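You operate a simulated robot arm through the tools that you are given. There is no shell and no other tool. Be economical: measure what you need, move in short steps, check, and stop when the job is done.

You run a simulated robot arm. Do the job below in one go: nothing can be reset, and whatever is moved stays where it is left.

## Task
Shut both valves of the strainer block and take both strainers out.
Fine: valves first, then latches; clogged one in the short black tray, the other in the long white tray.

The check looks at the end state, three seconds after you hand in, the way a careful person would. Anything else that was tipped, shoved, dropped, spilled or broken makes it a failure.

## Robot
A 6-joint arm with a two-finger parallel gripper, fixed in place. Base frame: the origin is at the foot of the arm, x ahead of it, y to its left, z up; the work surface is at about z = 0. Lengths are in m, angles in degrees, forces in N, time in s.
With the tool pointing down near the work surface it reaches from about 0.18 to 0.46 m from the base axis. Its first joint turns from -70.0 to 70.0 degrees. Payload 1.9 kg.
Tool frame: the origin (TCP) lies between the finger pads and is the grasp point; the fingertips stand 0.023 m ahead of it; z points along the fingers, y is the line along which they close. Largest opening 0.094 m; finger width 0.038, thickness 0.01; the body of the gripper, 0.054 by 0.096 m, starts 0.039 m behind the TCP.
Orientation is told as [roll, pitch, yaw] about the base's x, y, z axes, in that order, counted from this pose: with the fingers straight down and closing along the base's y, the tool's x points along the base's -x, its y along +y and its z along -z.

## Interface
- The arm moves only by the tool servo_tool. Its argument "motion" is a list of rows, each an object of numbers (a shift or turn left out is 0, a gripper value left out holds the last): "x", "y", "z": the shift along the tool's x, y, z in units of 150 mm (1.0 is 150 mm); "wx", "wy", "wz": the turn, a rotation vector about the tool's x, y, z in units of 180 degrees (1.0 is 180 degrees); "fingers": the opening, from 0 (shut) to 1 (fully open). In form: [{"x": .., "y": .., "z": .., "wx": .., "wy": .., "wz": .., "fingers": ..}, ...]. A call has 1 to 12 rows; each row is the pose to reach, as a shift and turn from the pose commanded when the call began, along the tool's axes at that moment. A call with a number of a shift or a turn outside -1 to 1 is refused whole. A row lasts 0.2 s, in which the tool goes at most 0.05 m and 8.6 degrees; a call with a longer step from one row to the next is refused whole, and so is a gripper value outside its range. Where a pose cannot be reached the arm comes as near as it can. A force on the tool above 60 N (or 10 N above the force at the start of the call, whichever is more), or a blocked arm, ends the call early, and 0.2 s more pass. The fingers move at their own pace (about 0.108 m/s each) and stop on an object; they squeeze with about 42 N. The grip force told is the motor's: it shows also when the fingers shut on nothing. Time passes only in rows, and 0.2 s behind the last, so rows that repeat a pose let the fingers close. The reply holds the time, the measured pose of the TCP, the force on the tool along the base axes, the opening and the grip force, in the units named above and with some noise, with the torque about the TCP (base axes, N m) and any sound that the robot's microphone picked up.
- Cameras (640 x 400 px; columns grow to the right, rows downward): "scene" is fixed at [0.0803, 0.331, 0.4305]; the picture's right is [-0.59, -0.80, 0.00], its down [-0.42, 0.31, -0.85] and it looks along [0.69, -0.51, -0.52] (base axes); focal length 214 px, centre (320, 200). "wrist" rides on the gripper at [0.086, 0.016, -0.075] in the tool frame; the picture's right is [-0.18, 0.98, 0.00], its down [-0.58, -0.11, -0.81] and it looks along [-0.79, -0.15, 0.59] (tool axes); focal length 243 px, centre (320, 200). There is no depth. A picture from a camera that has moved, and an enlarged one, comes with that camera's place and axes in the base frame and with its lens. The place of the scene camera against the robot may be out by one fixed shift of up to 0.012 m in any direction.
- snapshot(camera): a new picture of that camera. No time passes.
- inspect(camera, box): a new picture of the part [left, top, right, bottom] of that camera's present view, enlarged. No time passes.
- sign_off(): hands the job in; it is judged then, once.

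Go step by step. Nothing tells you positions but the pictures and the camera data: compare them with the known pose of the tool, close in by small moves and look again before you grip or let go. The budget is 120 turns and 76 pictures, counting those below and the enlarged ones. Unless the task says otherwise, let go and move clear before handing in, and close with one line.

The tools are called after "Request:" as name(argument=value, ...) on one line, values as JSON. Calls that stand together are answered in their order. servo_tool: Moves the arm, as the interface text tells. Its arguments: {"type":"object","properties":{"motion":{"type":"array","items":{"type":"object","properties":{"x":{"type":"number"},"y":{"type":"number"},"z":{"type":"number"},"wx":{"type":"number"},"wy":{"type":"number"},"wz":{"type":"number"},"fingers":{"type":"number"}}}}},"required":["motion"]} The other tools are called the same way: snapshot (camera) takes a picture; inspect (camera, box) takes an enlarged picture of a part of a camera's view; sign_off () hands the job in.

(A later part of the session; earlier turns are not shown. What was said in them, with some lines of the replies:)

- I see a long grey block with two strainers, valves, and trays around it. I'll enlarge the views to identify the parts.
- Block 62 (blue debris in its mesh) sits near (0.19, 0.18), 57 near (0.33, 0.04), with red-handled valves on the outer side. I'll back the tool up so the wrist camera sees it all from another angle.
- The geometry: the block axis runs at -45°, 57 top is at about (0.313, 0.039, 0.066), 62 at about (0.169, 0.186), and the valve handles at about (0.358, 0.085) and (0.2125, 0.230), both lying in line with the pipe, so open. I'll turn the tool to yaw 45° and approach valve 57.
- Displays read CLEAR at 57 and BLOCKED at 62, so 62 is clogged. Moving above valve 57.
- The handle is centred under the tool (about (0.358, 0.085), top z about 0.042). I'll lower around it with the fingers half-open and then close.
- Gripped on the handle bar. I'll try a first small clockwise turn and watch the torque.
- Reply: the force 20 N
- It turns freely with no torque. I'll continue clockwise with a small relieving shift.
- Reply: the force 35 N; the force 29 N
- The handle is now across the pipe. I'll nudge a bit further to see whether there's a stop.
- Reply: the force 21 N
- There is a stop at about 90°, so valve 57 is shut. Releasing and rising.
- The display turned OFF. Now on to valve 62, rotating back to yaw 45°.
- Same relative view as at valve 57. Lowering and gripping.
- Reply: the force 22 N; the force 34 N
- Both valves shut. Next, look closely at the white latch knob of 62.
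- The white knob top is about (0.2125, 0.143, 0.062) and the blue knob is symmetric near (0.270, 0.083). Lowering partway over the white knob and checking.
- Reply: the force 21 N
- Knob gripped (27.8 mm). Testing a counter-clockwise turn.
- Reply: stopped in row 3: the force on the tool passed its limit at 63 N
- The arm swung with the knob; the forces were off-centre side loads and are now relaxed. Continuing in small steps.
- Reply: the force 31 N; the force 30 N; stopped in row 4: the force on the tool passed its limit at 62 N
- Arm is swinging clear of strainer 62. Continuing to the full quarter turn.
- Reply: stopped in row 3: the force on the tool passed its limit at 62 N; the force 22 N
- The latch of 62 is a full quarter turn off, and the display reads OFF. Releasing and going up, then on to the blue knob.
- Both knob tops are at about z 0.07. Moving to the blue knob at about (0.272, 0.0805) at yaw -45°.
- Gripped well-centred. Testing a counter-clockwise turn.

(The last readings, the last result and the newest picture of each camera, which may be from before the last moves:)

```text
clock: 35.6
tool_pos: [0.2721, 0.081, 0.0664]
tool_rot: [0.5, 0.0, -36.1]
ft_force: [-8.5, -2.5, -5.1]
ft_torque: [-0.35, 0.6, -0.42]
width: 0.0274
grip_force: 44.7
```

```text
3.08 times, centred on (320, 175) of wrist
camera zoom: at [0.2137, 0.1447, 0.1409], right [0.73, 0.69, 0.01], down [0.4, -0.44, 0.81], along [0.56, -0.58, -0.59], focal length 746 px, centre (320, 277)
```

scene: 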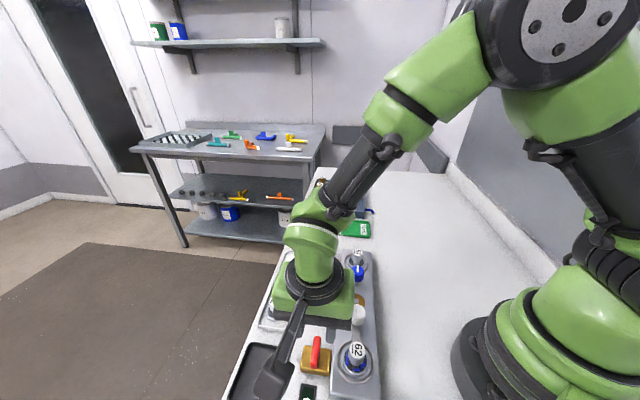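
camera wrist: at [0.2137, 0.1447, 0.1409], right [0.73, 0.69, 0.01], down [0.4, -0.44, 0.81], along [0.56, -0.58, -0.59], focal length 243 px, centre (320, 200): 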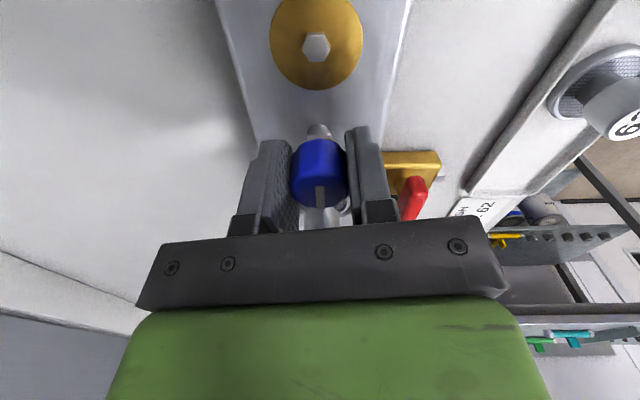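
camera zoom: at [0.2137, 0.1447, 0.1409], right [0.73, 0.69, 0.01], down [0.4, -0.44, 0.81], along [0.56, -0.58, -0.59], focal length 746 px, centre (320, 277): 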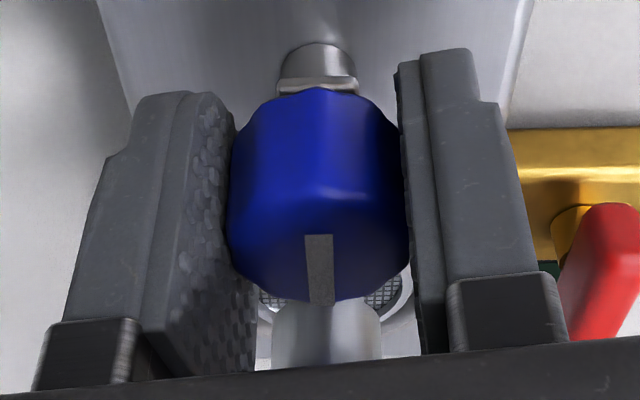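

Request:
servo_tool(motion=[{"wz": -0.025}, {"wz": -0.05}])

Request:
inspect(camera="wrist", box=[240, 110, 400, 240])

```text
clock: 36.2
tool_pos: [0.272, 0.0816, 0.0654]
tool_rot: [0.5, 0.0, -27.0]
ft_force: [-11.5, -8.4, 0.4]
ft_torque: [-0.25, 0.89, -0.91]
width: 0.0272
grip_force: 44.9
```

```text
3.08 times, centred on (320, 175) of wrist
camera zoom: at [0.2046, 0.1346, 0.1408], right [0.61, 0.79, 0.01], down [0.46, -0.37, 0.81], along [0.64, -0.49, -0.59], focal length 746 px, centre (320, 277)
```

zoom: 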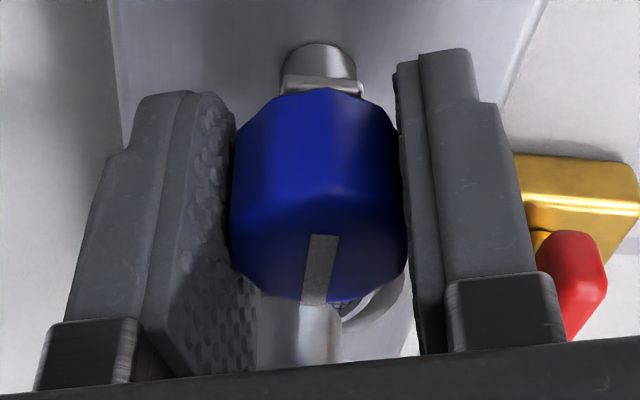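

Counter-clockwise is resisted here (the knob slips), so this latch is mirrored. I'll go clockwise instead.

Request:
servo_tool(motion=[{"wz": 0.03}, {"wz": 0.06}, {"wz": 0.09}, {"wz": 0.12}, {"wz": 0.15}])

Request:
snapshot(camera="wrist")

```text
clock: 37.5
tool_pos: [0.2725, 0.0815, 0.0667]
tool_rot: [0.4, 0.1, -54.0]
ft_force: [-10.2, -18.5, -19.9]
ft_torque: [-0.9, 0.24, 0.0]
width: 0.0271
grip_force: 45.2
```

```text
33 pictures are left
camera wrist: at [0.2366, 0.1603, 0.1411], right [0.9, 0.43, 0.01], down [0.25, -0.54, 0.8], along [0.35, -0.73, -0.59], focal length 243 px, centre (320, 200)
```

wrist: 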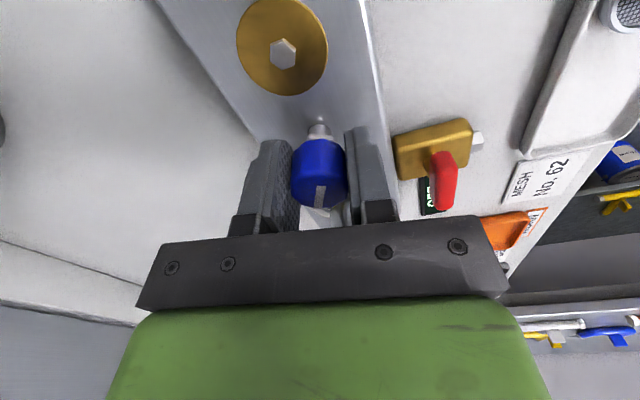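

Request:
servo_tool(motion=[{"y": -0.004}, {"y": -0.004, "wz": 0.03}, {"y": -0.004, "wz": 0.06}, {"y": -0.004, "wz": 0.09}, {"y": -0.004, "wz": 0.12}])

```text
clock: 38.6
tool_pos: [0.2725, 0.0809, 0.0666]
tool_rot: [0.4, 0.2, -75.7]
ft_force: [-2.0, -19.2, -25.3]
ft_torque: [-0.8, 0.59, 0.01]
width: 0.027
grip_force: 45.4
```

Request:
servo_tool(motion=[{"x": -0.004, "z": 0.006}, {"x": -0.004, "z": 0.006, "wz": 0.03}, {"x": -0.004, "z": 0.006, "wz": 0.06}, {"x": -0.004, "z": 0.006, "wz": 0.09}, {"x": -0.004, "z": 0.006, "wz": 0.12}])

```text
clock: 39.9
tool_pos: [0.2718, 0.0798, 0.0662]
tool_rot: [0.4, 0.5, -97.3]
ft_force: [-24.0, 7.4, 42.0]
ft_torque: [-0.06, 0.91, 0.04]
width: 0.0273
grip_force: 45.0
```

Request:
servo_tool(motion=[{"y": -0.005, "z": -0.006}, {"y": -0.005, "z": -0.006, "wz": 0.03}, {"y": -0.005, "z": -0.006, "wz": 0.06}, {"y": -0.005, "z": -0.006, "wz": 0.09}, {"y": -0.005, "z": -0.006, "wz": 0.11}])

Request:
snapshot(camera="wrist")

```text
clock: 41.0
tool_pos: [0.2711, 0.0807, 0.0661]
tool_rot: [0.1, 0.7, -117.0]
ft_force: [5.4, 23.5, -24.0]
ft_torque: [-0.33, 0.71, -0.01]
width: 0.0269
grip_force: 45.0
```

```text
32 pictures are left
camera wrist: at [0.3273, 0.1503, 0.1415], right [0.79, -0.61, 0.0], down [-0.37, -0.47, 0.8], along [-0.49, -0.63, -0.6], focal length 243 px, centre (320, 200)
```

wrist: 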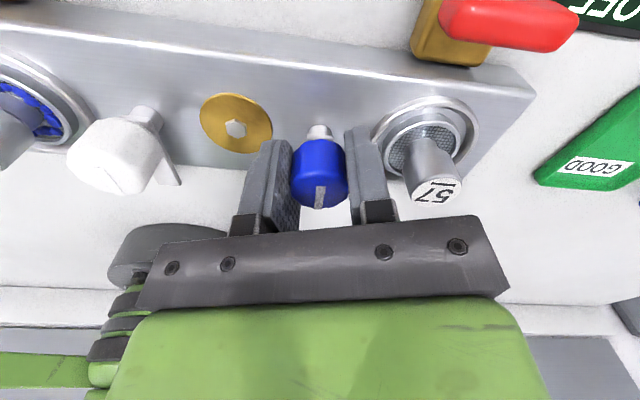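

Arm of 57 is swung off. A few more degrees to seat it at its stop, then release.

Request:
servo_tool(motion=[{"wz": 0.02}, {"wz": 0.04}])

```text
clock: 41.6
tool_pos: [0.2725, 0.0803, 0.0653]
tool_rot: [0.0, 0.5, -124.2]
ft_force: [0.1, 4.5, -17.9]
ft_torque: [-0.11, -0.11, 0.87]
width: 0.0274
grip_force: 44.8
```

Stop felt, latch fully open. Releasing, rising, and turning back to yaw -45°.

Request:
servo_tool(motion=[{"wz": -0.03}, {"wz": -0.03, "fingers": 0.5}, {"wz": -0.03, "fingers": 0.5}, {"wz": -0.03, "z": -0.2}, {"wz": -0.03, "z": -0.45}, {"wz": -0.07, "z": -0.6}, {"wz": -0.11, "z": -0.6}, {"wz": -0.15, "z": -0.6}, {"wz": -0.19, "z": -0.6}, {"wz": -0.23, "z": -0.6}])

```text
clock: 43.9
tool_pos: [0.2708, 0.08, 0.1555]
tool_rot: [0.4, 0.4, -82.6]
ft_force: [-0.3, 0.0, 0.5]
ft_torque: [0.0, 0.0, 0.0]
width: 0.0468
grip_force: 0.1
```

Request:
servo_tool(motion=[{"x": -0.06, "y": 0.05, "wz": -0.042}, {"x": -0.12, "y": 0.1, "wz": -0.084}, {"x": -0.18, "y": 0.15, "wz": -0.126}, {"x": -0.24, "y": 0.2, "wz": -0.168}, {"x": -0.3, "y": 0.241, "z": 0.1, "wz": -0.209}])

Request:
snapshot(camera="wrist")

```text
clock: 45.0
tool_pos: [0.3139, 0.04, 0.1399]
tool_rot: [0.7, 0.0, -45.1]
ft_force: [-0.1, 0.5, 0.2]
ft_torque: [0.01, 0.0, 0.01]
width: 0.0468
grip_force: 0.0
```

```text
31 pictures are left
camera wrist: at [0.2656, 0.1118, 0.216], right [0.83, 0.56, 0.01], down [0.33, -0.49, 0.8], along [0.46, -0.66, -0.59], focal length 243 px, centre (320, 200)
```

wrist: 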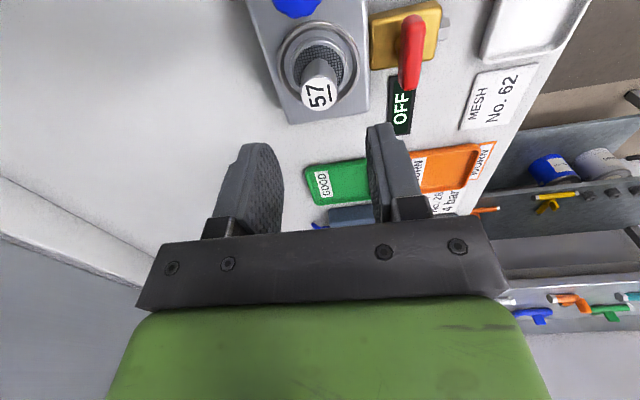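

57's handle is directly below at about (0.315, 0.0395), top z 0.066. Descending to grip.

Request:
servo_tool(motion=[{"x": -0.008, "z": 0.2}, {"x": -0.008, "z": 0.4}, {"x": -0.008, "z": 0.53}])

Request:
snapshot(camera="wrist")

```text
clock: 45.9
tool_pos: [0.3148, 0.0393, 0.0608]
tool_rot: [0.6, 0.0, -45.3]
ft_force: [0.2, -0.3, 0.6]
ft_torque: [0.0, 0.02, 0.05]
width: 0.047
grip_force: 0.2
```

```text
30 pictures are left
camera wrist: at [0.2667, 0.1119, 0.1356], right [0.83, 0.56, 0.01], down [0.33, -0.5, 0.8], along [0.46, -0.66, -0.59], focal length 243 px, centre (320, 200)
```

wrist: 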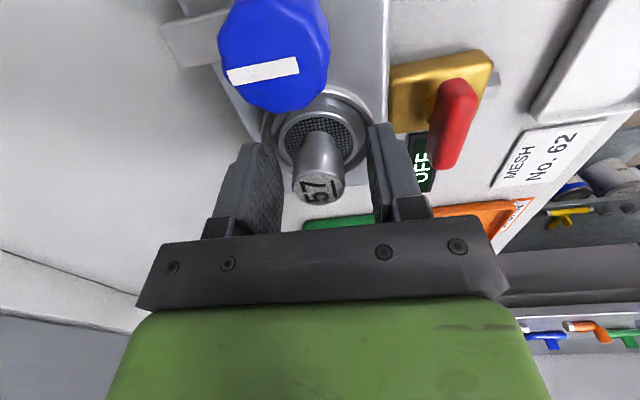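

Request:
servo_tool(motion=[{"fingers": 0.2}, {"fingers": 0.0}, {"fingers": 0.0}])

```text
clock: 46.6
tool_pos: [0.3141, 0.0391, 0.0608]
tool_rot: [0.6, 0.0, -45.1]
ft_force: [-0.8, -0.6, 0.1]
ft_torque: [-0.06, 0.03, -0.01]
width: 0.0236
grip_force: 42.2
```

Request:
servo_tool(motion=[{"z": -0.04}, {"z": -0.1}, {"z": -0.2}, {"z": -0.35}, {"z": -0.5}, {"z": -0.5}])

Request:
snapshot(camera="wrist")

Request:
inspect(camera="scene", box=[300, 200, 420, 300])

```text
clock: 48.0
tool_pos: [0.3127, 0.0386, 0.137]
tool_rot: [0.6, -0.1, -45.2]
ft_force: [0.1, 0.2, -1.7]
ft_torque: [-0.04, -0.02, -0.03]
width: 0.0237
grip_force: 41.8
```

```text
29 pictures are left
camera wrist: at [0.2653, 0.111, 0.2118], right [0.83, 0.56, 0.01], down [0.33, -0.49, 0.8], along [0.46, -0.66, -0.59], focal length 243 px, centre (320, 200)
```

wrist: 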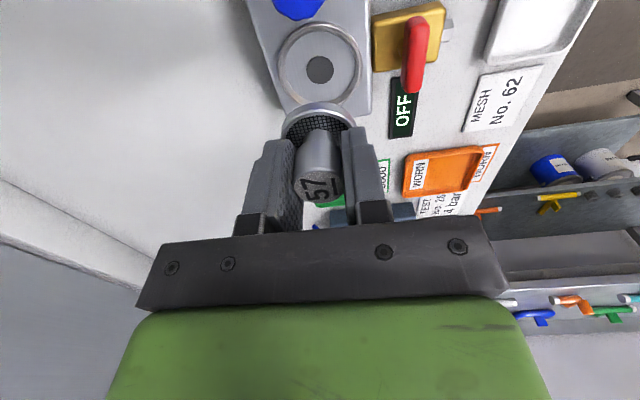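

```text
4.00 times, centred on (360, 250) of scene
camera zoom: at [0.0803, 0.331, 0.4305], right [-0.59, -0.8, 0.0], down [-0.42, 0.31, -0.85], along [0.69, -0.51, -0.52], focal length 858 px, centre (160, 0)
```

zoom: 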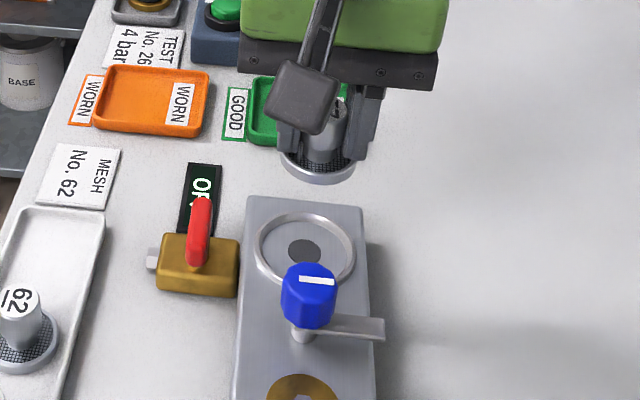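

Strainer 57 is out cleanly. Carrying it above the free end of the white tray.

Request:
servo_tool(motion=[{"x": 0.016, "y": 0.16}, {"x": 0.032, "y": 0.32}, {"x": 0.048, "y": 0.48}, {"x": 0.064, "y": 0.64}, {"x": 0.08, "y": 0.8}, {"x": 0.098, "y": 0.95}, {"x": 0.098, "y": 0.99}, {"x": 0.098, "y": 0.99}])

Request:
snapshot(camera="wrist")

Request:
inspect(camera="scene", box=[230, 220, 370, 340])

```text
clock: 49.9
tool_pos: [0.409, 0.154, 0.1369]
tool_rot: [0.5, 0.1, -45.1]
ft_force: [-0.1, -1.1, -0.5]
ft_torque: [0.0, 0.01, -0.02]
width: 0.0236
grip_force: 41.8
```

```text
27 pictures are left
camera wrist: at [0.3612, 0.2263, 0.2124], right [0.83, 0.56, 0.01], down [0.33, -0.49, 0.8], along [0.46, -0.66, -0.59], focal length 243 px, centre (320, 200)
```

wrist: 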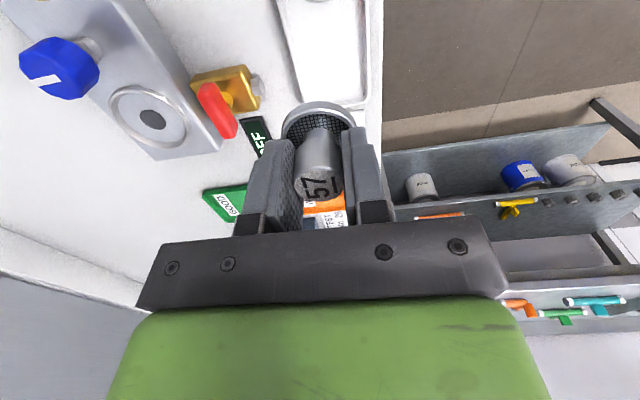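

```text
3.33 times, centred on (300, 280) of scene
camera zoom: at [0.0803, 0.331, 0.4305], right [-0.59, -0.8, 0.0], down [-0.42, 0.31, -0.85], along [0.69, -0.51, -0.52], focal length 715 px, centre (387, -67)
```

zoom: 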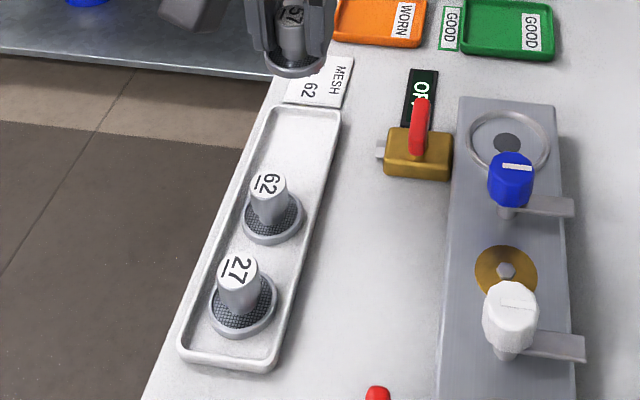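

The tray centreline is about 7 mm further out. Correcting and lowering most of the way.

Request:
servo_tool(motion=[{"x": 0.018, "y": 0.042}, {"x": 0.018, "y": 0.042, "z": 0.15}, {"x": 0.018, "y": 0.042, "z": 0.3}, {"x": 0.018, "y": 0.042, "z": 0.45}, {"x": 0.018, "y": 0.042, "z": 0.45}])

Request:
snapshot(camera="wrist")

Request:
inspect(camera="scene", box=[230, 220, 370, 340])

```text
clock: 51.0
tool_pos: [0.4119, 0.1623, 0.0695]
tool_rot: [0.6, 0.0, -45.2]
ft_force: [-0.2, -0.5, -0.8]
ft_torque: [0.02, 0.02, -0.01]
width: 0.0239
grip_force: 41.8
```

```text
25 pictures are left
camera wrist: at [0.3639, 0.2336, 0.1447], right [0.83, 0.56, 0.01], down [0.33, -0.5, 0.8], along [0.46, -0.66, -0.59], focal length 243 px, centre (320, 200)
```

wrist: 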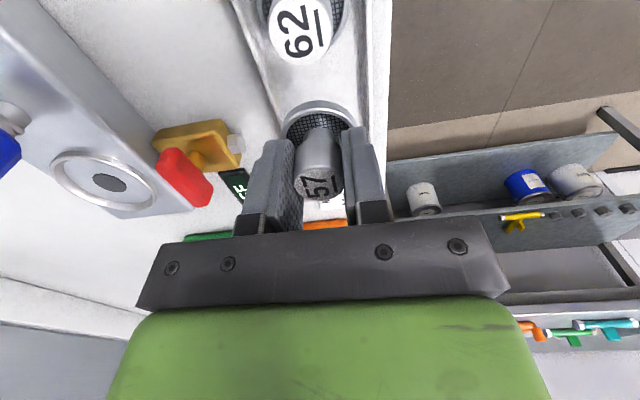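

```text
3.33 times, centred on (300, 280) of scene
camera zoom: at [0.0803, 0.331, 0.4305], right [-0.59, -0.8, 0.0], down [-0.42, 0.31, -0.85], along [0.69, -0.51, -0.52], focal length 715 px, centre (387, -67)
```

zoom: 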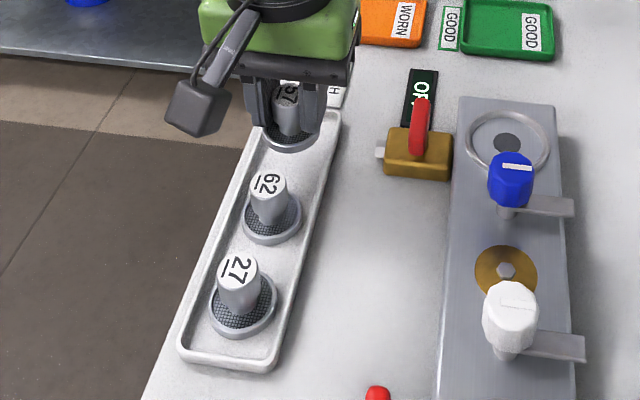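

Well aligned. Lowering gently until contact.

Request:
servo_tool(motion=[{"z": 0.08}, {"z": 0.14}, {"z": 0.17}, {"z": 0.17}])

Request:
snapshot(camera="wrist")

```text
clock: 52.0
tool_pos: [0.4124, 0.1622, 0.045]
tool_rot: [0.6, 0.2, -45.2]
ft_force: [-0.7, 0.5, -1.0]
ft_torque: [-0.01, -0.02, -0.01]
width: 0.0239
grip_force: 42.0
```

```text
23 pictures are left
camera wrist: at [0.3636, 0.2337, 0.1197], right [0.83, 0.56, 0.01], down [0.33, -0.5, 0.8], along [0.46, -0.66, -0.59], focal length 243 px, centre (320, 200)
```

wrist: 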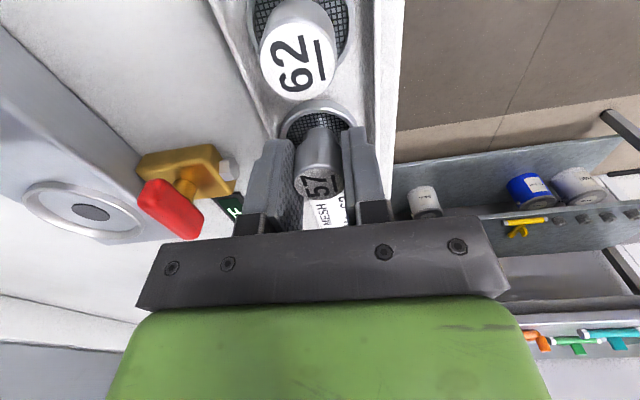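

Request:
servo_tool(motion=[{"z": 0.015}, {"z": 0.03}, {"z": 0.04}, {"z": 0.04}])

```text
clock: 53.0
tool_pos: [0.4116, 0.1613, 0.0385]
tool_rot: [0.7, 0.0, -45.3]
ft_force: [-0.8, 0.4, -0.3]
ft_torque: [0.02, 0.0, 0.04]
width: 0.0238
grip_force: 41.9
```

Request:
servo_tool(motion=[{"z": 0.012}, {"z": 0.024}, {"z": 0.024}])

```text
clock: 53.9
tool_pos: [0.4129, 0.1622, 0.0373]
tool_rot: [0.9, -0.1, -45.2]
ft_force: [-5.9, -4.0, 37.5]
ft_torque: [-0.39, 0.57, -0.02]
width: 0.0241
grip_force: 42.2
```

Contact. Easing off and releasing, then straight up.

Request:
servo_tool(motion=[{"z": -0.012}, {"z": -0.012, "fingers": 0.3}, {"z": -0.012, "fingers": 0.4}, {"z": -0.012, "fingers": 0.4}, {"z": -0.2, "fingers": 0.4}, {"z": -0.45}, {"z": -0.7}])

Request:
snapshot(camera="wrist")

Request:
inspect(camera="scene", box=[230, 220, 370, 340])

```text
clock: 55.5
tool_pos: [0.4094, 0.1586, 0.1409]
tool_rot: [0.5, 0.1, -45.2]
ft_force: [-0.1, 0.3, 0.4]
ft_torque: [0.01, 0.0, 0.01]
width: 0.0373
grip_force: 0.0
```

```text
22 pictures are left
camera wrist: at [0.3623, 0.2319, 0.2162], right [0.83, 0.56, 0.01], down [0.33, -0.49, 0.8], along [0.46, -0.66, -0.59], focal length 243 px, centre (320, 200)
```

wrist: 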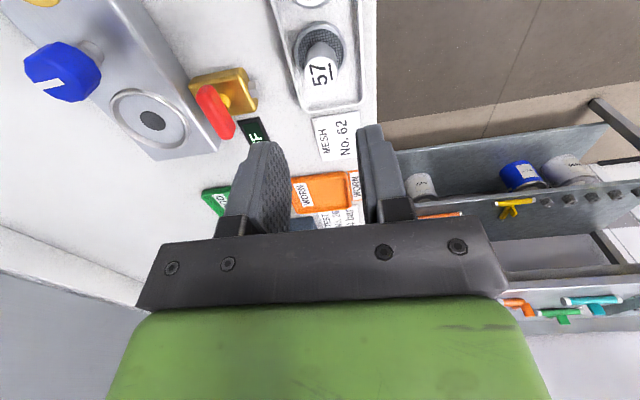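

```text
3.33 times, centred on (300, 280) of scene
camera zoom: at [0.0803, 0.331, 0.4305], right [-0.59, -0.8, 0.0], down [-0.42, 0.31, -0.85], along [0.69, -0.51, -0.52], focal length 715 px, centre (387, -67)
```

zoom: 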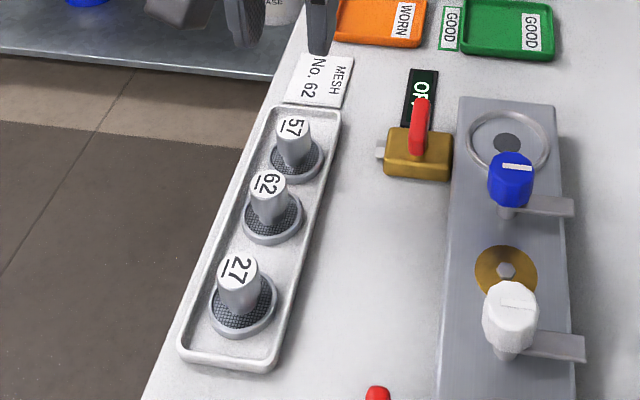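

57 sits in the white tray. Now travelling to strainer 62.

Request:
servo_tool(motion=[{"x": 0.125, "y": -0.1}, {"x": 0.25, "y": -0.2}, {"x": 0.375, "y": -0.3}, {"x": 0.5, "y": -0.4}, {"x": 0.625, "y": -0.505}])

Request:
servo_tool(motion=[{"x": 0.125, "y": -0.1}, {"x": 0.25, "y": -0.2}, {"x": 0.375, "y": -0.3}, {"x": 0.5, "y": -0.4}, {"x": 0.625, "y": -0.505, "fingers": 0.5}])

Request:
snapshot(camera="wrist")

```text
clock: 56.6
tool_pos: [0.2908, 0.1744, 0.1404]
tool_rot: [0.5, 0.0, -45.2]
ft_force: [0.3, 0.2, 0.5]
ft_torque: [0.0, 0.03, -0.01]
width: 0.038
grip_force: 0.0
```

```text
clock: 57.9
tool_pos: [0.1717, 0.1875, 0.1392]
tool_rot: [0.6, -0.1, -45.3]
ft_force: [0.0, -0.7, -0.2]
ft_torque: [-0.04, 0.01, 0.0]
width: 0.0469
grip_force: 0.1
```

```text
20 pictures are left
camera wrist: at [0.1234, 0.2593, 0.2143], right [0.83, 0.56, 0.01], down [0.33, -0.5, 0.8], along [0.46, -0.66, -0.59], focal length 243 px, centre (320, 200)
```

wrist: 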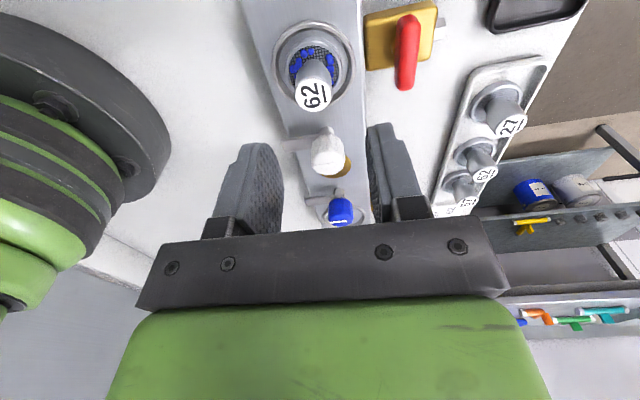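

Request:
servo_tool(motion=[{"y": -0.017, "z": 0.2}, {"y": -0.017, "z": 0.4}, {"y": -0.017, "z": 0.52}])

Request:
snapshot(camera="wrist")

```text
clock: 58.6
tool_pos: [0.1703, 0.185, 0.0599]
tool_rot: [0.7, 0.1, -45.2]
ft_force: [0.2, -0.6, 0.0]
ft_torque: [-0.01, 0.01, 0.01]
width: 0.0467
grip_force: 0.1
```

```text
19 pictures are left
camera wrist: at [0.1217, 0.2576, 0.1356], right [0.83, 0.56, 0.01], down [0.33, -0.5, 0.8], along [0.46, -0.66, -0.59], focal length 243 px, centre (320, 200)
```

wrist: 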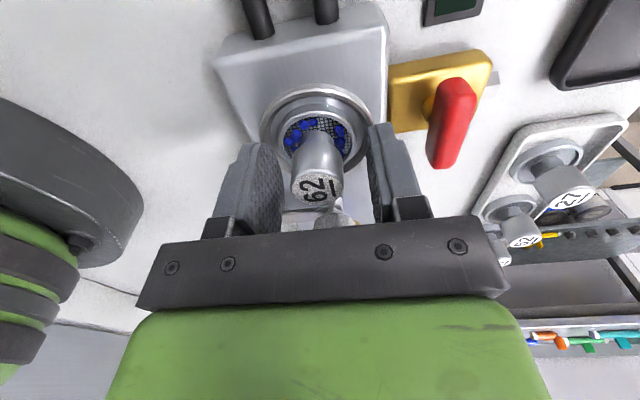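

Aligned on 62's handle. Gripping and lifting slowly.

Request:
servo_tool(motion=[{"fingers": 0.2}, {"fingers": 0.0}, {"fingers": 0.0}, {"z": -0.04}, {"z": -0.1}, {"z": -0.2}, {"z": -0.35}, {"z": -0.5}, {"z": -0.5}])

Request:
snapshot(camera="wrist")

Request:
inspect(camera="scene", box=[220, 250, 400, 400])

```text
clock: 60.6
tool_pos: [0.1699, 0.1845, 0.136]
tool_rot: [0.6, 0.0, -45.0]
ft_force: [-1.0, -0.4, -1.4]
ft_torque: [0.02, 0.01, -0.01]
width: 0.0239
grip_force: 42.0
```

```text
18 pictures are left
camera wrist: at [0.1214, 0.2573, 0.211], right [0.83, 0.56, 0.01], down [0.33, -0.5, 0.8], along [0.46, -0.66, -0.59], focal length 243 px, centre (320, 200)
```

wrist: 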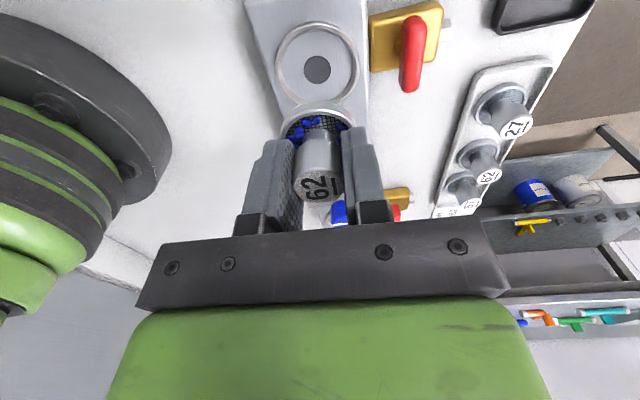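

```text
2.67 times, centred on (310, 325) of scene
camera zoom: at [0.0803, 0.331, 0.4305], right [-0.59, -0.8, 0.0], down [-0.42, 0.31, -0.85], along [0.69, -0.51, -0.52], focal length 572 px, centre (347, -133)
```

zoom: 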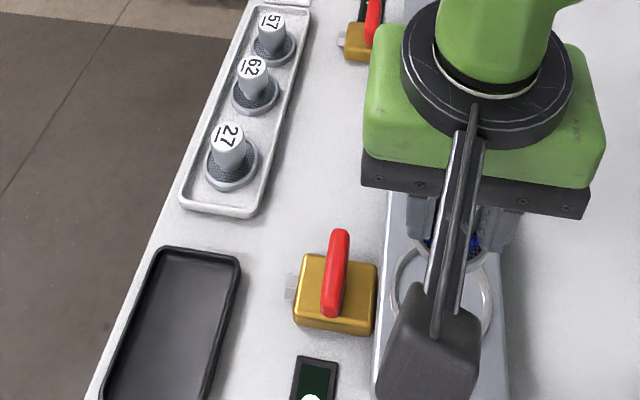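

62 is out. Carrying it towards the black tray.

Request:
servo_tool(motion=[{"x": 0.04, "y": 0.16}, {"x": 0.08, "y": 0.32}, {"x": 0.12, "y": 0.48}, {"x": 0.16, "y": 0.64}, {"x": 0.2, "y": 0.8}, {"x": 0.238, "y": 0.95}, {"x": 0.238, "y": 1.0}, {"x": 0.238, "y": 1.0}])

Request:
snapshot(camera="wrist")

Request:
snapshot(camera="scene")

```text
clock: 62.5
tool_pos: [0.2503, 0.3156, 0.1375]
tool_rot: [0.6, 0.0, -45.2]
ft_force: [-0.4, 0.5, -1.2]
ft_torque: [0.01, 0.04, 0.0]
width: 0.024
grip_force: 42.2
```

```text
16 pictures are left
camera wrist: at [0.2028, 0.388, 0.2126], right [0.83, 0.56, 0.01], down [0.33, -0.49, 0.8], along [0.46, -0.66, -0.59], focal length 243 px, centre (320, 200)
```

wrist: 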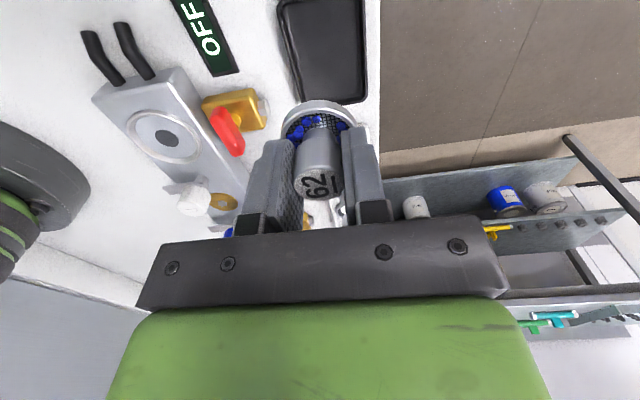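

```text
15 pictures are left
```

scene: 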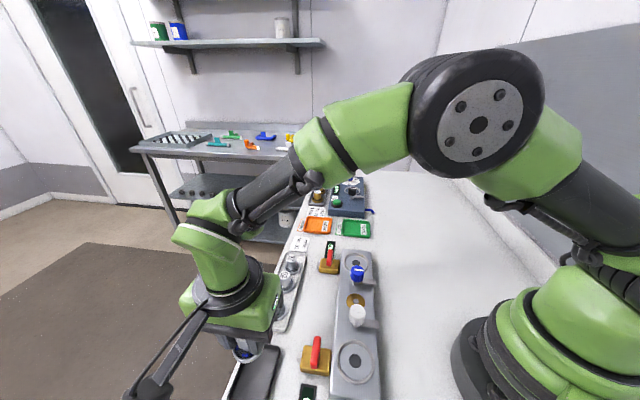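

Shifting about 7 mm outward to the tray centreline and lowering.

Request:
servo_tool(motion=[{"x": 0.027, "y": 0.045}, {"x": 0.027, "y": 0.045, "z": 0.15}, {"x": 0.027, "y": 0.045, "z": 0.3}, {"x": 0.027, "y": 0.045, "z": 0.45}, {"x": 0.027, "y": 0.045, "z": 0.45}])

Request:
snapshot(camera="wrist")

Request:
inspect(camera="scene", box=[200, 300, 330, 400])

```text
clock: 63.6
tool_pos: [0.2539, 0.3238, 0.0705]
tool_rot: [0.6, 0.0, -45.1]
ft_force: [0.1, 0.0, -1.0]
ft_torque: [-0.01, -0.01, -0.01]
width: 0.0237
grip_force: 42.7
```

```text
14 pictures are left
camera wrist: at [0.2053, 0.3959, 0.1448], right [0.83, 0.56, 0.01], down [0.33, -0.5, 0.8], along [0.46, -0.66, -0.59], focal length 243 px, centre (320, 200)
```

wrist: 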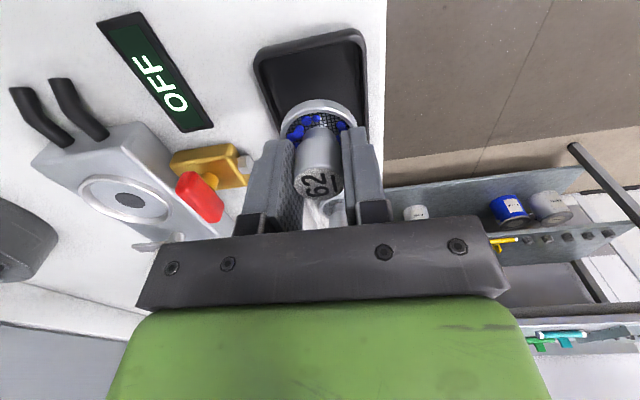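

```text
4.00 times, centred on (265, 350) of scene
camera zoom: at [0.0803, 0.331, 0.4305], right [-0.59, -0.8, 0.0], down [-0.42, 0.31, -0.85], along [0.69, -0.51, -0.52], focal length 858 px, centre (540, -400)
```

zoom: 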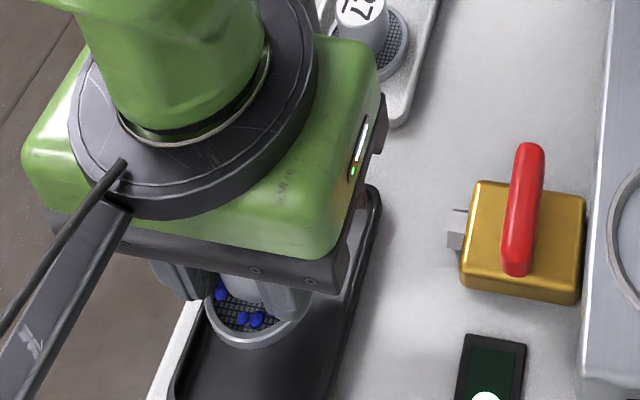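

Centred over the tray. Lowering to contact.

Request:
servo_tool(motion=[{"x": -0.025, "z": 0.07}, {"x": -0.025, "z": 0.13}, {"x": -0.025, "z": 0.17}, {"x": -0.025, "z": 0.19}, {"x": -0.025, "z": 0.19}])

Request:
snapshot(camera="wrist")

```text
clock: 64.8
tool_pos: [0.2563, 0.3216, 0.041]
tool_rot: [0.6, 0.0, -45.3]
ft_force: [-0.2, -0.5, -0.7]
ft_torque: [0.02, -0.01, -0.01]
width: 0.0239
grip_force: 42.5
```

```text
12 pictures are left
camera wrist: at [0.2083, 0.3938, 0.1168], right [0.83, 0.56, 0.01], down [0.33, -0.5, 0.8], along [0.46, -0.66, -0.59], focal length 243 px, centre (320, 200)
```

wrist: 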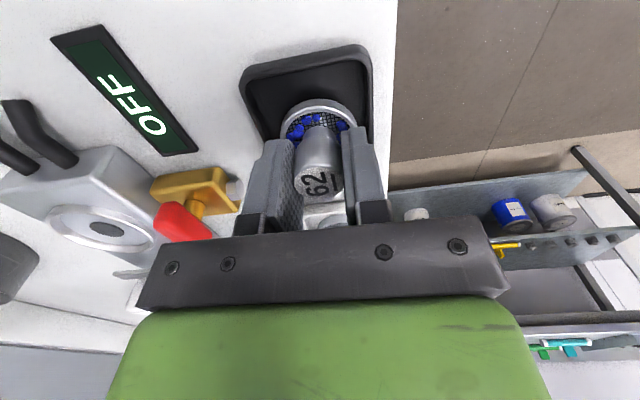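

Slightly right of centre; shifting 2 mm inward and finishing the descent.

Request:
servo_tool(motion=[{"y": -0.017}, {"y": -0.017, "z": 0.015}, {"y": -0.017, "z": 0.028}, {"y": -0.017, "z": 0.028}])

```text
clock: 65.8
tool_pos: [0.2551, 0.3205, 0.038]
tool_rot: [0.6, 0.2, -45.2]
ft_force: [-4.5, -5.6, 21.1]
ft_torque: [-0.45, 0.42, 0.0]
width: 0.0238
grip_force: 42.0
```

Request:
inspect(camera="wrist", box=[220, 30, 420, 160])

```text
3.08 times, centred on (320, 95) of wrist
camera zoom: at [0.2068, 0.3924, 0.1132], right [0.83, 0.56, 0.01], down [0.33, -0.5, 0.8], along [0.46, -0.66, -0.59], focal length 746 px, centre (320, 523)
```

zoom: 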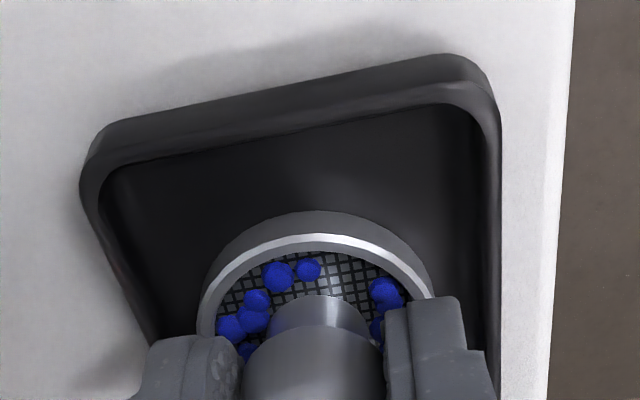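

The disc sits flat on the tray floor, clear of the walls. Easing off, releasing and rising.

Request:
servo_tool(motion=[{"z": -0.008}, {"z": -0.008, "fingers": 0.3}, {"z": -0.008, "fingers": 0.4}, {"z": -0.008, "fingers": 0.4}, {"z": -0.2}, {"z": -0.45}, {"z": -0.75}, {"z": -0.95}])

Request:
snapshot(camera="wrist")

Request:
snapshot(camera="scene")

```text
clock: 67.7
tool_pos: [0.2526, 0.3174, 0.1796]
tool_rot: [0.6, 0.0, -45.1]
ft_force: [0.5, 0.8, -0.1]
ft_torque: [-0.01, 0.04, -0.01]
width: 0.0377
grip_force: 0.0
```

```text
10 pictures are left
camera wrist: at [0.2047, 0.3901, 0.2548], right [0.83, 0.56, 0.01], down [0.33, -0.49, 0.81], along [0.46, -0.66, -0.59], focal length 243 px, centre (320, 200)
```

wrist: 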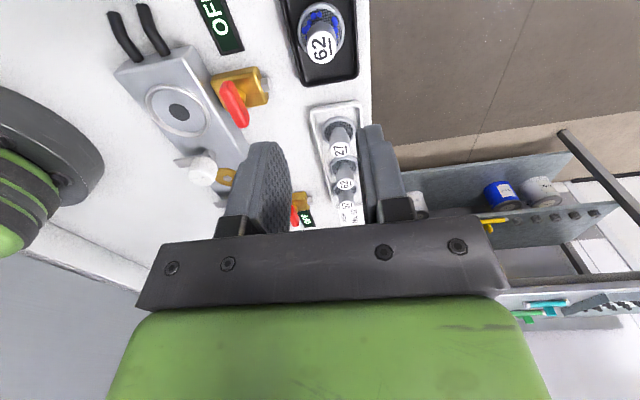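

```text
9 pictures are left
```

scene: 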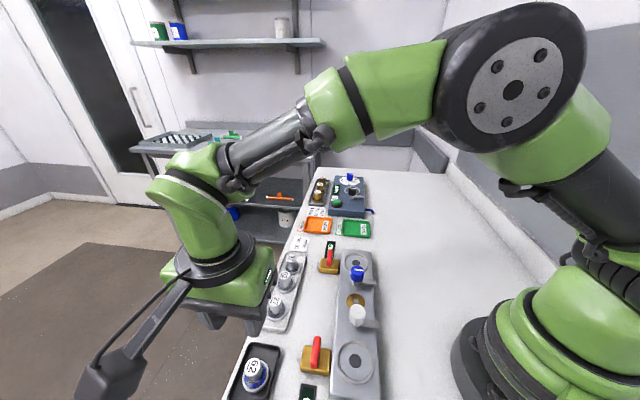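

Both valves are shut, the latches are open, clogged 62 is in the black tray and 57 is in the white tray. The arm is clear, so I'm handing in.

Request:
sign_off()

```text
The job is handed in.
```

I shut both valves first (both displays read OFF), then opened both latches and took both strainers out. The clogged one, No. 62, is in the short black tray, and No. 57 is in the long white tray. I saw nothing else moved, and the arm is clear.
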